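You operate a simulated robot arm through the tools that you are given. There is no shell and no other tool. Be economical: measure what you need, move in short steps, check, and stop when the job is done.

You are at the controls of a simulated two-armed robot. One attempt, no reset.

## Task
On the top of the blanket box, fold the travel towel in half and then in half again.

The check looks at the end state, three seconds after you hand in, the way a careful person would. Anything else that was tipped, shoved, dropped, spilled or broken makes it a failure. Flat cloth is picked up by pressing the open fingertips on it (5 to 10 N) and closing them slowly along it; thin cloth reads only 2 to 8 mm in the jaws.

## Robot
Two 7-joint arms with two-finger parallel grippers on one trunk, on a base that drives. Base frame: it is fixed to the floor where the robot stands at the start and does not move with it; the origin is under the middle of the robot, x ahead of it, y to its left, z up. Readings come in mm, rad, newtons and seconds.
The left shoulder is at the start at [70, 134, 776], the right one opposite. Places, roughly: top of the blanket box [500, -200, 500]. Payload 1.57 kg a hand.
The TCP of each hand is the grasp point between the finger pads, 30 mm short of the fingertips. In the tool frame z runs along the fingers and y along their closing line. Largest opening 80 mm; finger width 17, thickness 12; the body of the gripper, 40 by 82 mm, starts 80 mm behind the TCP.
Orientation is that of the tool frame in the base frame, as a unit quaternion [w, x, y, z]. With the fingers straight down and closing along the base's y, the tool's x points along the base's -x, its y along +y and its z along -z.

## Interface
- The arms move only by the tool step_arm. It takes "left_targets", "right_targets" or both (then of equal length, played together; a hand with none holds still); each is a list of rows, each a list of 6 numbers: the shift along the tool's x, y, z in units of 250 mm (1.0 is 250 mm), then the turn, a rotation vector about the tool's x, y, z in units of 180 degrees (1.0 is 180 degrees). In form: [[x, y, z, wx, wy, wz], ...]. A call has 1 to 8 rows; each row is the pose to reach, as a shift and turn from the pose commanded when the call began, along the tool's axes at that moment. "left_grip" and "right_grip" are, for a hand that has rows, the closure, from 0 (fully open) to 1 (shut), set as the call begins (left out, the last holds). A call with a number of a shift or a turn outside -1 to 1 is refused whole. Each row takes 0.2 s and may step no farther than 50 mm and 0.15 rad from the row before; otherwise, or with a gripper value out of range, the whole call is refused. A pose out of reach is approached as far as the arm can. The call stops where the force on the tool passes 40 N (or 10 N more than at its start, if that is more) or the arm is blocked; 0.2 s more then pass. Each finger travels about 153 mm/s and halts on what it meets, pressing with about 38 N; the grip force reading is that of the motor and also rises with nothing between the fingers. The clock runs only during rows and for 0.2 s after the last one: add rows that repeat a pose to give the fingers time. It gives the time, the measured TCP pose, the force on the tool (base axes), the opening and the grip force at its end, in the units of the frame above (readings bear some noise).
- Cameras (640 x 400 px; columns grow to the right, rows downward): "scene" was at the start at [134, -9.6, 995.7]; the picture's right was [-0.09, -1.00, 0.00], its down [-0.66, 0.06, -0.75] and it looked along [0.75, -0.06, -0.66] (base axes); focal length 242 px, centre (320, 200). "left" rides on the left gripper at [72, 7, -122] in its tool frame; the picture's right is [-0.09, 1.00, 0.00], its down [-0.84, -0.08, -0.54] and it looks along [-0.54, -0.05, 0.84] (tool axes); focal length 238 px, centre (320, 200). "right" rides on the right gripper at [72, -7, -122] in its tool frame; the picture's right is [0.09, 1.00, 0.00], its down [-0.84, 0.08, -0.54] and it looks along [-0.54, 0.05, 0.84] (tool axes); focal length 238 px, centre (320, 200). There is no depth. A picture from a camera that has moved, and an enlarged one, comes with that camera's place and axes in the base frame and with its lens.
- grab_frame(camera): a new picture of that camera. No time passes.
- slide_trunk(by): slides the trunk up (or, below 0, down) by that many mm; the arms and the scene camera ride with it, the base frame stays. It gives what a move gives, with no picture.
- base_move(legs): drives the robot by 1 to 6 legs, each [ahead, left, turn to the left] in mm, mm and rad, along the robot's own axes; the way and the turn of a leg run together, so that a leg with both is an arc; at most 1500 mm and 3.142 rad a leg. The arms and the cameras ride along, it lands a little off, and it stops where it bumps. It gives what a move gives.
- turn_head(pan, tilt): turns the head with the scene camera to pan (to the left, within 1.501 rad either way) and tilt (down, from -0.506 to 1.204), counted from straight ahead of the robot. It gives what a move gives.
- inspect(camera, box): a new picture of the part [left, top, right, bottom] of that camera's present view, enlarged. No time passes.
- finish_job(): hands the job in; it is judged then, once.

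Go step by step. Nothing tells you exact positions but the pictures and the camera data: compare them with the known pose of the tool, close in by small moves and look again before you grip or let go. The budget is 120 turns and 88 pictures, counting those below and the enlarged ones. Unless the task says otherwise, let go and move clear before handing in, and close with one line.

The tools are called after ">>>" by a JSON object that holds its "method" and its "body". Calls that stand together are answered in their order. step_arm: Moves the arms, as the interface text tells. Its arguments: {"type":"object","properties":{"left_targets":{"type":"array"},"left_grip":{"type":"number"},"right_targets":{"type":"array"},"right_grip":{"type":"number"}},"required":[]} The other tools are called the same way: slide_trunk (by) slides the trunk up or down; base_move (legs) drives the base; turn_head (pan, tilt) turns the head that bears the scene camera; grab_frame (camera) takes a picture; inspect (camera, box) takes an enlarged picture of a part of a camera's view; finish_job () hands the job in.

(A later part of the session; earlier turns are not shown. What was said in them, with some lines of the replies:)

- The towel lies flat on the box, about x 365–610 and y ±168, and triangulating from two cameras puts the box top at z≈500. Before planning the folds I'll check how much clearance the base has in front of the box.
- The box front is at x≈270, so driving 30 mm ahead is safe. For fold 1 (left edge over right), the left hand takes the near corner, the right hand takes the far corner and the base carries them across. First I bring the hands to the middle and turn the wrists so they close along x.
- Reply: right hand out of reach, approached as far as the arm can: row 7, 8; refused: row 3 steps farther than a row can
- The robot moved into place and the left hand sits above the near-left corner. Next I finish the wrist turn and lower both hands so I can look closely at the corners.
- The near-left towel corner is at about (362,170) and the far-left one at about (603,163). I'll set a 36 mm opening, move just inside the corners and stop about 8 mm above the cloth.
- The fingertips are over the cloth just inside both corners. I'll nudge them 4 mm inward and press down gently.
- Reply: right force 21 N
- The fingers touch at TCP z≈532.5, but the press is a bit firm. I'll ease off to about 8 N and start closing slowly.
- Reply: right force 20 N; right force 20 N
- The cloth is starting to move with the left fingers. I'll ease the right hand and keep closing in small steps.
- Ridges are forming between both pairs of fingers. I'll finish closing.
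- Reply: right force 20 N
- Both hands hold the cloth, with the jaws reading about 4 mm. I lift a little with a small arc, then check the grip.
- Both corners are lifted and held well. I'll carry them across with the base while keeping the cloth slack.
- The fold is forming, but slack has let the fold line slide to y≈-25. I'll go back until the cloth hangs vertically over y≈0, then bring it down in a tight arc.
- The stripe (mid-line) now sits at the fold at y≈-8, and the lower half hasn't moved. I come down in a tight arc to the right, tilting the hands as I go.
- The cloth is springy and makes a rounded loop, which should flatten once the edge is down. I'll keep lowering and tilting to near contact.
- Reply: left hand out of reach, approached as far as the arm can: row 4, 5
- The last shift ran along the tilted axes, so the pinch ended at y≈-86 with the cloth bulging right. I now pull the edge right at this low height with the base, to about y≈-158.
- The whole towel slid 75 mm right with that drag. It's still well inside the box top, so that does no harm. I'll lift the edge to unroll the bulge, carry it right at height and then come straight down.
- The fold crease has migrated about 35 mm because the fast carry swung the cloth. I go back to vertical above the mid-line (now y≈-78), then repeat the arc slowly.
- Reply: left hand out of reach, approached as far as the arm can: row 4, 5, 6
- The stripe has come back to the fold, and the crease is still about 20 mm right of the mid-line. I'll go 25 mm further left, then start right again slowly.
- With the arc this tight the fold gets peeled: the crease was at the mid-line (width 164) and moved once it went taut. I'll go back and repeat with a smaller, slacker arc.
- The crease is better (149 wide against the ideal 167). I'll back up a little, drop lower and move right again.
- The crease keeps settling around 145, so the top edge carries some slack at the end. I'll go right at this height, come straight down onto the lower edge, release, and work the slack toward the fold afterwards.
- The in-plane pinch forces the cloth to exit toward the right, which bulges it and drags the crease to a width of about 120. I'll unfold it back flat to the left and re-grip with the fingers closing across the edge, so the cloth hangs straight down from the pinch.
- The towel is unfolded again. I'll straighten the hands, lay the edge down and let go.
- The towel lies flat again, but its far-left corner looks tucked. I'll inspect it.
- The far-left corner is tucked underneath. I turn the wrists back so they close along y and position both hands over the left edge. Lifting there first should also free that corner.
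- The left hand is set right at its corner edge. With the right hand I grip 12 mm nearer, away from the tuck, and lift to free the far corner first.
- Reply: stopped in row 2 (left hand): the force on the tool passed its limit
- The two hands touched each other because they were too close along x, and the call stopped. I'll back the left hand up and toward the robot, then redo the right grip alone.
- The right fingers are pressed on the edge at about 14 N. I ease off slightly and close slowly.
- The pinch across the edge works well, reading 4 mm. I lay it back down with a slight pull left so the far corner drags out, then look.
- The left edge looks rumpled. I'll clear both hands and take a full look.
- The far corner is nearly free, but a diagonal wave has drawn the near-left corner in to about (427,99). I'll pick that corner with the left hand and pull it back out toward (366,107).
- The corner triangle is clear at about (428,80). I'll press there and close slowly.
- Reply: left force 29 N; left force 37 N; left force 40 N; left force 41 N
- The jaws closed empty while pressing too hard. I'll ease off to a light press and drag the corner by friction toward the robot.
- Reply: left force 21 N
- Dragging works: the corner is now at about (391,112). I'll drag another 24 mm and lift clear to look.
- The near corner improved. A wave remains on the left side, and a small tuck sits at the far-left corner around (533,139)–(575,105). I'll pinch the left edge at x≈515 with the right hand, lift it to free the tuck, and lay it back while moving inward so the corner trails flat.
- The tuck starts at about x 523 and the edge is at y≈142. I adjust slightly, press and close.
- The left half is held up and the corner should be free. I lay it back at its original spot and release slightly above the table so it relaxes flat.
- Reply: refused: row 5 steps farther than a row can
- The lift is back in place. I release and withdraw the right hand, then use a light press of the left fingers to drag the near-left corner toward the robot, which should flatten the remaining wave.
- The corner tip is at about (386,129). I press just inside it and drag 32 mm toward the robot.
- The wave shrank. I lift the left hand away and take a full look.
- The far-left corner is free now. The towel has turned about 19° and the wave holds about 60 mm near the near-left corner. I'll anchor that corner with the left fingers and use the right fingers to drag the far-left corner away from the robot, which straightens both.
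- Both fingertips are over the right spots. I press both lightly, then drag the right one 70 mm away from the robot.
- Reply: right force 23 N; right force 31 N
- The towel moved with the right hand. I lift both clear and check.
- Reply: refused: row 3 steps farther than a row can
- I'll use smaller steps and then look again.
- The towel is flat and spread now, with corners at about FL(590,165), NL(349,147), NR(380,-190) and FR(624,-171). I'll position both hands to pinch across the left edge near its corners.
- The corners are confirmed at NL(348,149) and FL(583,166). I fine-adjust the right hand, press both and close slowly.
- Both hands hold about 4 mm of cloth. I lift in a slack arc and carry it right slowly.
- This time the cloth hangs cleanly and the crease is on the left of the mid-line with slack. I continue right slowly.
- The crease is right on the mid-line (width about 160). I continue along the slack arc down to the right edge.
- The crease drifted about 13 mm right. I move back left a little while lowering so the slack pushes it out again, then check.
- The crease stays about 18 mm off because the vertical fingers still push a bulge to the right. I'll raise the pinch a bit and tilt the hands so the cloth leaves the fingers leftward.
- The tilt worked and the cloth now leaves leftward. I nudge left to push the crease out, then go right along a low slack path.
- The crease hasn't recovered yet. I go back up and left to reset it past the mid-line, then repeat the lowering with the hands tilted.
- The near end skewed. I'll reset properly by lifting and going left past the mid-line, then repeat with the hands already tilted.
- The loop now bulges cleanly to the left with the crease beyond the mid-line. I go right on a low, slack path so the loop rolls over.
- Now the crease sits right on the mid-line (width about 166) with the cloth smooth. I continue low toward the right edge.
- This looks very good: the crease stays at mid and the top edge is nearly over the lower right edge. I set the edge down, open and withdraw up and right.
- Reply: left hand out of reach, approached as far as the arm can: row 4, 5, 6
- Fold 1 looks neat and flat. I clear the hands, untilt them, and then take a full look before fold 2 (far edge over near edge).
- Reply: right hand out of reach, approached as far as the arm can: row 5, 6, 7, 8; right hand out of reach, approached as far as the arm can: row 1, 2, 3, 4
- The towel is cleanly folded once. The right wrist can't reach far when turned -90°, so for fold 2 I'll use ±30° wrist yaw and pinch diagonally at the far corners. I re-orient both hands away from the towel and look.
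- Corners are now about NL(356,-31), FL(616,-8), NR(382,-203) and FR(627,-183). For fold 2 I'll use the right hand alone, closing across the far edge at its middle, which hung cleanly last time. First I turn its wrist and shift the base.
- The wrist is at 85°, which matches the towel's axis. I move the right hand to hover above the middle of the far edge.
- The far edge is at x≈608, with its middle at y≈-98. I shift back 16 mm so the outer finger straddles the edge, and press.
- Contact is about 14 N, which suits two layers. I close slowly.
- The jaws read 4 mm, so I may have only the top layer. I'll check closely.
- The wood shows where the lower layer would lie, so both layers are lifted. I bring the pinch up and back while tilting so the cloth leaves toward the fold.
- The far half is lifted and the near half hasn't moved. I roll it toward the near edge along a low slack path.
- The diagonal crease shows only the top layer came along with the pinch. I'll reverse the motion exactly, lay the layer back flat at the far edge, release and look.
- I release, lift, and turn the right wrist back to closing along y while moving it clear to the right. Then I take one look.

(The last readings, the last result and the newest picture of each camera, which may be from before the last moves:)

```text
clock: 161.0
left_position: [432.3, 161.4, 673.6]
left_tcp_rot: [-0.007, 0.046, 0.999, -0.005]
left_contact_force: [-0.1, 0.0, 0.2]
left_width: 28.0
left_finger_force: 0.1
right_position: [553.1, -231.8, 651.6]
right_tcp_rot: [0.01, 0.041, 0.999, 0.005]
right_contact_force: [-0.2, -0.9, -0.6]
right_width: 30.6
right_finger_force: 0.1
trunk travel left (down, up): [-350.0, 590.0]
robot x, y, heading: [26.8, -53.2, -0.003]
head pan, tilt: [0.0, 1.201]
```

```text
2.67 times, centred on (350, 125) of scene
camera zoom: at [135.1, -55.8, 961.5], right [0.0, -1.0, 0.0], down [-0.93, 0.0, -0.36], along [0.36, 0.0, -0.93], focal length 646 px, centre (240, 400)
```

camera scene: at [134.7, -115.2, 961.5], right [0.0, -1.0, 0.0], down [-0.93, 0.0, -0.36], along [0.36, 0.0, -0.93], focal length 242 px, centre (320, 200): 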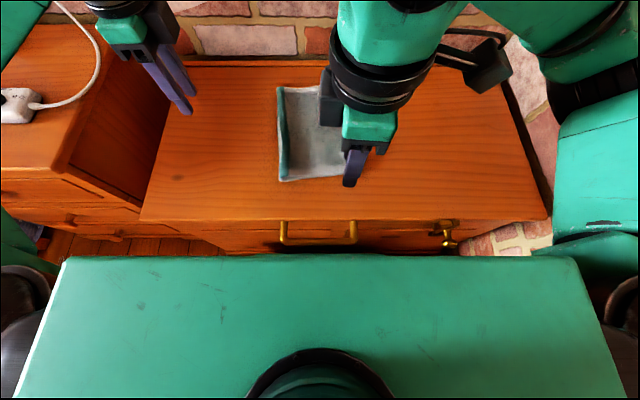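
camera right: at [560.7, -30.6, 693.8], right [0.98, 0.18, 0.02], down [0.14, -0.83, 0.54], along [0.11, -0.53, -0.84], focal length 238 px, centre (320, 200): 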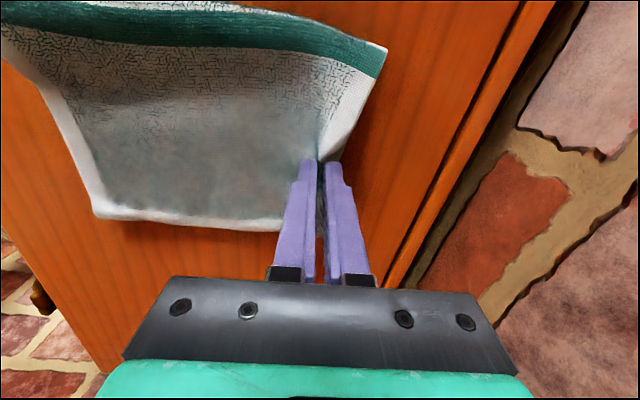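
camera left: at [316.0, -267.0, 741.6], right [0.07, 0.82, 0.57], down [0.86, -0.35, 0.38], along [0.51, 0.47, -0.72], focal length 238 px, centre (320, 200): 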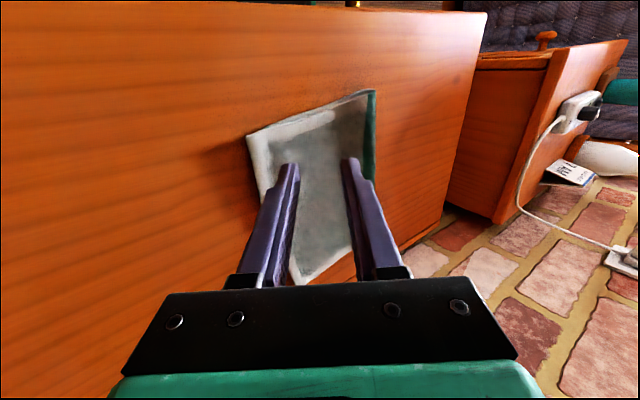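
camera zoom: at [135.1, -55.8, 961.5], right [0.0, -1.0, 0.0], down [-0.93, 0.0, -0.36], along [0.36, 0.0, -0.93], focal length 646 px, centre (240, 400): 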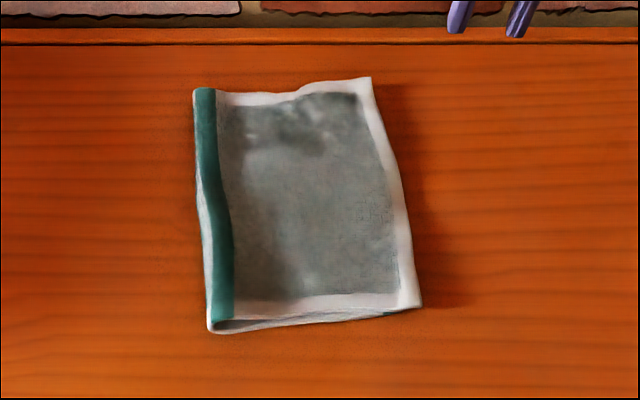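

Back to a neat half fold, with about NL(372,-32), FL(618,-14), NR(393,-202) and FR(637,-178). The free far edge only gives one layer, so I'll make the second fold by gripping the closed crease side, where both layers are joined, and fold it onto the right edge. I position both hands.

>>> {"method": "step_arm", "body": {"left_targets": [[0.01, -0.12, 0.05, 0, 0, 0], [0.03, -0.25, 0.1, 0, 0, 0], [0.045, -0.38, 0.16, 0, 0, 0], [0.06, -0.51, 0.22, 0, 0, 0], [0.075, -0.64, 0.28, 0, 0, 0], [0.09, -0.76, 0.36, 0, 0, 0], [0.1, -0.863, 0.44, 0, 0, 0], [0.1, -0.863, 0.44, 0, 0, 0]], "right_targets": [[-0.015, 0.12, 0.02, 0, 0, 0], [-0.03, 0.24, 0.05, 0, 0, 0], [-0.045, 0.36, 0.1, 0, 0, 0], [-0.06, 0.48, 0.15, 0, 0, 0], [-0.075, 0.6, 0.21, 0, 0, 0], [-0.09, 0.7, 0.28, 0, 0, 0], [-0.104, 0.79, 0.35, 0, 0, 0], [-0.104, 0.79, 0.35, 0, 0, 0]], "left_grip": 0.675, "right_grip": 0.675}}

>>> {"method": "grab_frame", "body": {"camera": "right"}}

```text
clock: 162.8
left_position: [386.0, -52.6, 564.5]
left_tcp_rot: [-0.007, 0.047, 0.999, -0.005]
left_contact_force: [0.9, 0.5, 0.0]
left_width: 26.2
left_finger_force: 0.2
right_position: [595.5, -34.6, 564.0]
right_tcp_rot: [0.01, 0.041, 0.999, 0.004]
right_contact_force: [-0.4, -0.4, 0.0]
right_width: 26.1
right_finger_force: 0.1
trunk travel left (down, up): [-350.0, 590.0]
robot x, y, heading: [31.5, -57.5, -0.003]
head pan, tilt: [0.0, 1.201]
```

```text
3 pictures are left
camera right: at [521.0, -37.3, 684.2], right [-0.01, 1.0, 0.01], down [0.83, 0.0, 0.56], along [0.56, 0.01, -0.83], focal length 238 px, centre (320, 200)
```

right: 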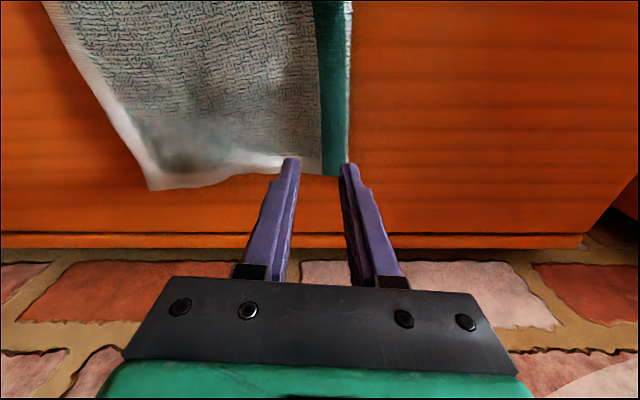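

The far-left crease corner is at (614,-13), so both hands are placed correctly. I press down.

>>> {"method": "step_arm", "body": {"left_targets": [[0, 0, 0.05, 0, 0, 0], [0, 0, 0.09, 0, 0, 0], [0, 0, 0.11, 0, 0, 0], [0, 0, 0.12, 0, 0, 0], [0, 0, 0.12, 0, 0, 0]], "right_targets": [[0, 0, 0.05, 0, 0, 0], [0, 0, 0.09, 0, 0, 0], [0, 0, 0.11, 0, 0, 0], [0, 0, 0.118, 0, 0, 0], [0, 0, 0.118, 0, 0, 0]]}}

```text
clock: 164.0
left_position: [384.3, -54.4, 537.4]
left_tcp_rot: [-0.006, 0.048, 0.999, -0.005]
left_contact_force: [1.6, 0.3, 6.0]
left_width: 25.7
left_finger_force: 0.1
right_position: [597.8, -35.4, 537.6]
right_tcp_rot: [0.01, 0.041, 0.999, 0.004]
right_contact_force: [-1.5, 0.9, 2.5]
right_width: 25.7
right_finger_force: 0.2
right hand out of reach, approached as far as the arm can: row 3, 4
trunk travel left (down, up): [-350.0, 590.0]
robot x, y, heading: [29.3, -51.4, -0.003]
head pan, tilt: [0.0, 1.201]
```

The right arm is at its limit, so I bring it 8 mm nearer and press both a touch more.

>>> {"method": "step_arm", "body": {"left_targets": [[0, 0, 0.006, 0, 0, 0], [0, 0, 0.01, 0, 0, 0], [0, 0, 0.01, 0, 0, 0]], "right_targets": [[0.032, 0, 0, 0, 0, 0], [0.036, 0, 0.01, 0, 0, 0], [0.036, 0, 0.014, 0, 0, 0]]}}

```text
clock: 164.8
left_position: [384.2, -52.8, 535.7]
left_tcp_rot: [-0.004, 0.046, 0.999, -0.005]
left_contact_force: [5.9, 0.6, 20.5]
left_width: 25.4
left_finger_force: 0.0
right_position: [587.7, -35.3, 536.2]
right_tcp_rot: [0.012, 0.042, 0.999, 0.003]
right_contact_force: [1.1, -1.7, 9.0]
right_width: 25.9
right_finger_force: 0.1
trunk travel left (down, up): [-350.0, 590.0]
robot x, y, heading: [31.5, -54.3, -0.003]
head pan, tilt: [0.0, 1.201]
```

Good contact. I ease the left slightly and close both slowly.

>>> {"method": "step_arm", "body": {"left_targets": [[0, 0, -0.004, 0, 0, 0], [0, 0, -0.004, 0, 0, 0]], "right_targets": [[0, 0, 0, 0, 0, 0], [0, 0, 0, 0, 0, 0]], "left_grip": 0.76, "right_grip": 0.76}}

>>> {"method": "step_arm", "body": {"left_targets": [[0, 0, 0, 0, 0, 0], [0, 0, 0, 0, 0, 0]], "right_targets": [[0, 0, 0, 0, 0, 0], [0, 0, 0, 0, 0, 0]], "left_grip": 0.85, "right_grip": 0.85}}

>>> {"method": "step_arm", "body": {"left_targets": [[0, 0, 0, 0, 0, 0], [0, 0, 0, 0, 0, 0]], "right_targets": [[0, 0, 0, 0, 0, 0], [0, 0, 0, 0, 0, 0]], "left_grip": 1.0, "right_grip": 1.0}}

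```text
clock: 165.4
left_position: [384.9, -52.8, 535.9]
left_tcp_rot: [-0.005, 0.047, 0.999, -0.005]
left_contact_force: [4.8, -1.9, 18.6]
left_width: 19.4
left_finger_force: 0.4
right_position: [588.5, -35.3, 536.1]
right_tcp_rot: [0.011, 0.042, 0.999, 0.004]
right_contact_force: [1.1, 1.0, 11.8]
right_width: 18.6
right_finger_force: 0.0
trunk travel left (down, up): [-350.0, 590.0]
robot x, y, heading: [28.6, -53.6, -0.004]
head pan, tilt: [0.0, 1.201]
```

```text
clock: 166.0
left_position: [383.2, -51.1, 534.9]
left_tcp_rot: [-0.005, 0.048, 0.999, -0.005]
left_contact_force: [-0.9, -0.4, 19.9]
left_width: 12.1
left_finger_force: 0.0
right_position: [587.1, -34.6, 535.5]
right_tcp_rot: [0.011, 0.041, 0.999, 0.003]
right_contact_force: [0.8, 0.2, 10.9]
right_width: 11.5
right_finger_force: 0.0
trunk travel left (down, up): [-350.0, 590.0]
robot x, y, heading: [27.4, -52.2, -0.002]
head pan, tilt: [0.0, 1.201]
```

```text
clock: 166.6
left_position: [383.0, -53.7, 536.0]
left_tcp_rot: [-0.006, 0.047, 0.999, -0.005]
left_contact_force: [-0.9, -1.5, 17.8]
left_width: 6.9
left_finger_force: 26.5
right_position: [586.0, -35.9, 536.0]
right_tcp_rot: [0.011, 0.042, 0.999, 0.003]
right_contact_force: [0.6, -1.8, 13.3]
right_width: 6.2
right_finger_force: 25.7
trunk travel left (down, up): [-350.0, 590.0]
robot x, y, heading: [29.9, -53.0, -0.002]
head pan, tilt: [0.0, 1.201]
```

Jaws read 6–7 mm, so more than one layer is held at both ends. I lift, tilt, and start across slowly on a low slack path.

>>> {"method": "step_arm", "body": {"left_targets": [[0, 0, -0.04, 0, 0, 0], [0, -0.015, -0.09, 0, 0, 0], [0, -0.035, -0.14, 0, 0, 0], [0, -0.06, -0.18, 0, 0, 0], [0, -0.093, -0.191, -0.045, 0, 0], [0, -0.129, -0.195, -0.09, 0, 0], [0, -0.165, -0.198, -0.135, 0, 0], [0, -0.196, -0.197, -0.18, 0, 0]], "right_targets": [[0, 0, -0.04, 0, 0, 0], [0, -0.015, -0.09, 0, 0, 0], [0, -0.035, -0.14, 0, 0, 0], [0, -0.06, -0.18, 0, 0, 0], [0, -0.093, -0.191, -0.045, 0, 0], [0, -0.129, -0.195, -0.09, 0, 0], [0, -0.165, -0.198, -0.135, 0, 0], [0, -0.196, -0.197, -0.18, 0, 0]]}}

>>> {"method": "base_move", "body": {"legs": [[0, -9, 0], [0, -9, 0]]}}

>>> {"method": "step_arm", "body": {"left_targets": [[-0.006, -0.01, 0.017, 0, 0, 0], [-0.012, -0.021, 0.034, 0, 0, 0]], "right_targets": [[-0.006, -0.01, 0.017, 0, 0, 0], [-0.012, -0.021, 0.034, 0, 0, 0]]}}

>>> {"method": "base_move", "body": {"legs": [[0, -10, 0], [0, -10, 0]]}}

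>>> {"method": "inspect", "body": {"camera": "scene", "box": [260, 50, 440, 200]}}

```text
clock: 168.4
left_position: [381.1, -101.6, 583.9]
left_tcp_rot: [0.006, 0.046, 0.96, 0.277]
left_contact_force: [0.1, 0.0, 0.2]
left_width: 5.3
left_finger_force: 25.3
right_position: [583.1, -83.6, 581.7]
right_tcp_rot: [0.021, 0.037, 0.958, 0.284]
right_contact_force: [-0.1, -0.8, -0.4]
right_width: 4.8
right_finger_force: 25.2
trunk travel left (down, up): [-350.0, 590.0]
robot x, y, heading: [28.0, -54.4, -0.005]
head pan, tilt: [0.0, 1.201]
```

```text
clock: 169.4
left_position: [381.9, -118.8, 583.9]
left_tcp_rot: [0.007, 0.047, 0.961, 0.274]
left_contact_force: [1.4, 0.1, -0.5]
left_width: 5.2
left_finger_force: 25.2
right_position: [582.4, -101.1, 581.0]
right_tcp_rot: [0.019, 0.037, 0.958, 0.284]
right_contact_force: [0.0, -0.1, -0.6]
right_width: 5.0
right_finger_force: 25.3
trunk travel left (down, up): [-350.0, 590.0]
robot x, y, heading: [30.4, -73.5, -0.001]
head pan, tilt: [0.0, 1.201]
```

```text
clock: 170.0
left_position: [384.4, -118.2, 573.4]
left_tcp_rot: [0.005, 0.046, 0.961, 0.274]
left_contact_force: [-0.6, -0.5, 0.2]
left_width: 5.3
left_finger_force: 25.6
right_position: [585.5, -102.3, 571.5]
right_tcp_rot: [0.02, 0.037, 0.958, 0.282]
right_contact_force: [-0.5, -0.1, -0.6]
right_width: 4.9
right_finger_force: 24.7
trunk travel left (down, up): [-350.0, 590.0]
robot x, y, heading: [30.6, -71.6, -0.002]
head pan, tilt: [0.0, 1.201]
```

```text
clock: 171.1
left_position: [384.2, -138.9, 572.8]
left_tcp_rot: [0.005, 0.046, 0.961, 0.274]
left_contact_force: [0.3, 0.0, -0.8]
left_width: 5.2
left_finger_force: 25.4
right_position: [585.7, -121.9, 571.9]
right_tcp_rot: [0.019, 0.037, 0.958, 0.282]
right_contact_force: [-0.1, 0.3, 0.6]
right_width: 4.8
right_finger_force: 25.2
trunk travel left (down, up): [-350.0, 590.0]
robot x, y, heading: [31.8, -94.6, -0.003]
head pan, tilt: [0.0, 1.201]
```

```text
2.67 times, centred on (350, 125) of scene
camera zoom: at [135.0, -94.5, 961.5], right [0.0, -1.0, 0.0], down [-0.93, 0.0, -0.36], along [0.36, 0.0, -0.93], focal length 646 px, centre (240, 400)
```

zoom: 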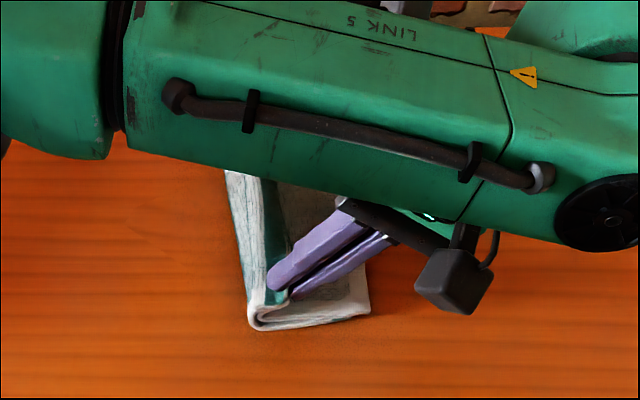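

Both layers are folding together, with the crease about 13 mm left of the target so there's some slack left. I continue right and down.

>>> {"method": "step_arm", "body": {"left_targets": [[-0.006, -0.01, 0.017, 0, 0, 0], [-0.012, -0.021, 0.034, 0, 0, 0]], "right_targets": [[-0.006, -0.01, 0.017, 0, 0, 0], [-0.012, -0.021, 0.034, 0, 0, 0]]}}

>>> {"method": "base_move", "body": {"legs": [[0, -12, 0], [0, -12, 0]]}}

>>> {"method": "step_arm", "body": {"left_targets": [[-0.006, -0.01, 0.017, 0, 0, 0], [-0.012, -0.021, 0.034, 0, 0, 0]], "right_targets": [[-0.006, -0.01, 0.017, 0, 0, 0], [-0.012, -0.021, 0.034, 0, 0, 0]]}}

>>> {"method": "base_move", "body": {"legs": [[0, -14, 0], [0, -12, 0]]}}

>>> {"method": "step_arm", "body": {"left_targets": [[-0.006, -0.009, 0.014, 0, 0, 0], [-0.01, -0.015, 0.024, 0, 0, 0], [-0.01, -0.015, 0.024, 0, 0, 0]], "right_targets": [[-0.006, -0.009, 0.014, 0, 0, 0], [-0.01, -0.015, 0.024, 0, 0, 0], [-0.01, -0.015, 0.024, 0, 0, 0]]}}

```text
clock: 171.7
left_position: [386.7, -138.4, 563.0]
left_tcp_rot: [0.006, 0.047, 0.961, 0.274]
left_contact_force: [-0.4, -0.2, 0.5]
left_width: 5.1
left_finger_force: 25.3
right_position: [588.6, -122.7, 561.9]
right_tcp_rot: [0.02, 0.036, 0.958, 0.282]
right_contact_force: [-0.3, -0.4, 0.5]
right_width: 5.0
right_finger_force: 25.2
trunk travel left (down, up): [-350.0, 590.0]
robot x, y, heading: [30.4, -92.9, -0.007]
head pan, tilt: [0.0, 1.201]
```

```text
clock: 172.8
left_position: [386.3, -163.2, 563.1]
left_tcp_rot: [0.006, 0.047, 0.96, 0.275]
left_contact_force: [0.1, 0.3, -0.7]
left_width: 5.2
left_finger_force: 25.3
right_position: [590.1, -147.5, 562.6]
right_tcp_rot: [0.02, 0.037, 0.958, 0.283]
right_contact_force: [-0.3, 0.1, -0.2]
right_width: 4.4
right_finger_force: 24.3
trunk travel left (down, up): [-350.0, 590.0]
robot x, y, heading: [31.0, -115.9, -0.003]
head pan, tilt: [0.0, 1.201]
```

```text
clock: 173.4
left_position: [389.2, -163.1, 552.7]
left_tcp_rot: [0.006, 0.047, 0.961, 0.273]
left_contact_force: [0.0, 0.2, -0.2]
left_width: 5.3
left_finger_force: 25.6
right_position: [593.0, -146.0, 549.8]
right_tcp_rot: [0.02, 0.038, 0.958, 0.283]
right_contact_force: [-0.2, -0.2, -0.2]
right_width: 5.1
right_finger_force: 25.0
trunk travel left (down, up): [-350.0, 590.0]
robot x, y, heading: [31.0, -114.8, -0.002]
head pan, tilt: [0.0, 1.201]
```

```text
clock: 174.5
left_position: [388.8, -187.7, 552.2]
left_tcp_rot: [0.006, 0.046, 0.96, 0.275]
left_contact_force: [0.0, 0.4, -0.3]
left_width: 5.3
left_finger_force: 25.3
right_position: [593.5, -173.7, 551.4]
right_tcp_rot: [0.02, 0.038, 0.958, 0.282]
right_contact_force: [0.9, -0.2, 0.0]
right_width: 5.0
right_finger_force: 25.3
trunk travel left (down, up): [-350.0, 590.0]
robot x, y, heading: [30.9, -140.5, 0.001]
head pan, tilt: [0.0, 1.201]
```

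```text
clock: 175.3
left_position: [391.9, -189.0, 545.7]
left_tcp_rot: [0.006, 0.047, 0.961, 0.274]
left_contact_force: [0.3, 0.4, 1.3]
left_width: 5.4
left_finger_force: 25.6
right_position: [595.3, -172.4, 544.4]
right_tcp_rot: [0.021, 0.036, 0.958, 0.282]
right_contact_force: [-1.0, -0.2, 1.0]
right_width: 4.8
right_finger_force: 25.0
trunk travel left (down, up): [-350.0, 590.0]
robot x, y, heading: [30.3, -144.4, 0.002]
head pan, tilt: [0.0, 1.201]
```

The edge is over the right side, resting about 12 mm above the lower layers. I open, withdraw along the fingers, then lift.

>>> {"method": "step_arm", "body": {"left_targets": [[0, 0, 0, 0, 0, 0], [0, 0, 0, 0, 0, 0], [0, 0, -0.06, 0, 0, 0], [0, 0, -0.14, 0, 0, 0], [0, 0, -0.24, 0, 0, 0], [0, 0.06, -0.34, 0, 0, 0]], "right_targets": [[0, 0, 0, 0, 0, 0], [0, 0, 0, 0, 0, 0], [0, 0, -0.06, 0, 0, 0], [0, 0, -0.14, 0, 0, 0], [0, 0, -0.24, 0, 0, 0], [0, 0.06, -0.34, 0, 0, 0]], "left_grip": 0.65, "right_grip": 0.65}}

>>> {"method": "step_arm", "body": {"left_targets": [[0, 0.1, 0, 0.04, 0, 0], [0, 0.22, 0.0, 0.08, 0, 0], [0, 0.35, 0, 0.12, 0, 0], [0, 0.48, 0.06, 0.16, 0, 0], [0, 0.62, 0.16, 0.18, 0, 0], [0, 0.76, 0.26, 0.18, 0, 0], [0, 0.9, 0.36, 0.18, 0, 0]], "right_targets": [[0, 0, -0.06, 0, 0, 0], [0, -0.05, -0.1, 0.04, 0, 0], [0, -0.1, -0.14, 0.08, 0, 0], [0, -0.15, -0.16, 0.12, 0, 0], [0, -0.2, -0.16, 0.16, 0, 0], [0, -0.25, -0.16, 0.18, 0, 0], [0, -0.3, -0.16, 0.18, 0, 0]]}}

>>> {"method": "inspect", "body": {"camera": "scene", "box": [240, 50, 420, 200]}}

```text
clock: 176.7
left_position: [390.6, -219.5, 624.8]
left_tcp_rot: [0.006, 0.047, 0.961, 0.274]
left_contact_force: [-0.6, -1.3, -0.7]
left_width: 27.9
left_finger_force: 0.0
right_position: [589.8, -205.3, 623.8]
right_tcp_rot: [0.02, 0.036, 0.958, 0.283]
right_contact_force: [0.0, -0.5, 0.3]
right_width: 28.1
right_finger_force: 0.1
trunk travel left (down, up): [-350.0, 590.0]
robot x, y, heading: [24.7, -140.3, -0.002]
head pan, tilt: [0.0, 1.201]
```

```text
clock: 178.3
left_position: [412.4, 20.7, 668.1]
left_tcp_rot: [-0.007, 0.047, 0.999, -0.005]
left_contact_force: [-0.5, -0.4, 0.4]
left_width: 28.3
left_finger_force: 0.1
right_position: [584.3, -290.6, 618.3]
right_tcp_rot: [0.011, 0.041, 0.999, 0.003]
right_contact_force: [0.6, 0.1, -0.6]
right_width: 28.2
right_finger_force: 0.0
trunk travel left (down, up): [-350.0, 590.0]
robot x, y, heading: [28.6, -141.2, -0.009]
head pan, tilt: [0.0, 1.201]
```

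```text
2.67 times, centred on (330, 125) of scene
camera zoom: at [134.7, -143.6, 961.5], right [0.0, -1.0, 0.0], down [-0.93, 0.0, -0.36], along [0.36, 0.0, -0.93], focal length 646 px, centre (293, 400)
```

zoom: 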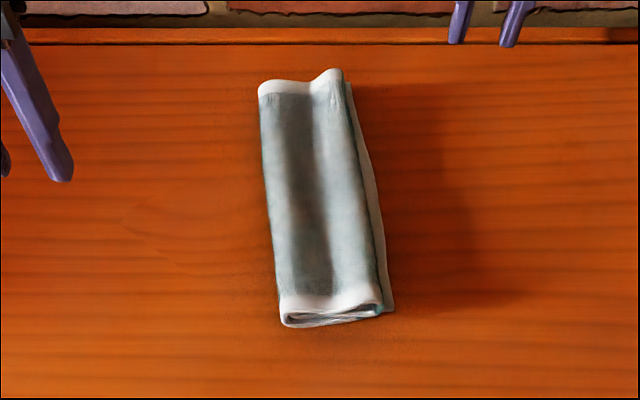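

The towel now lies as a neat, even strip of four layers on the box top, both hands are open and clear of it, and nothing else was moved. I'm handing in.

>>> {"method": "finish_job", "body": {}}

```text
The job is handed in.
```

The travel towel is folded in half and then in half again on the box top, as a long strip because both folds run the same way. About 12 mm of the lower layers shows along its right side. I released it and moved both hands clear.
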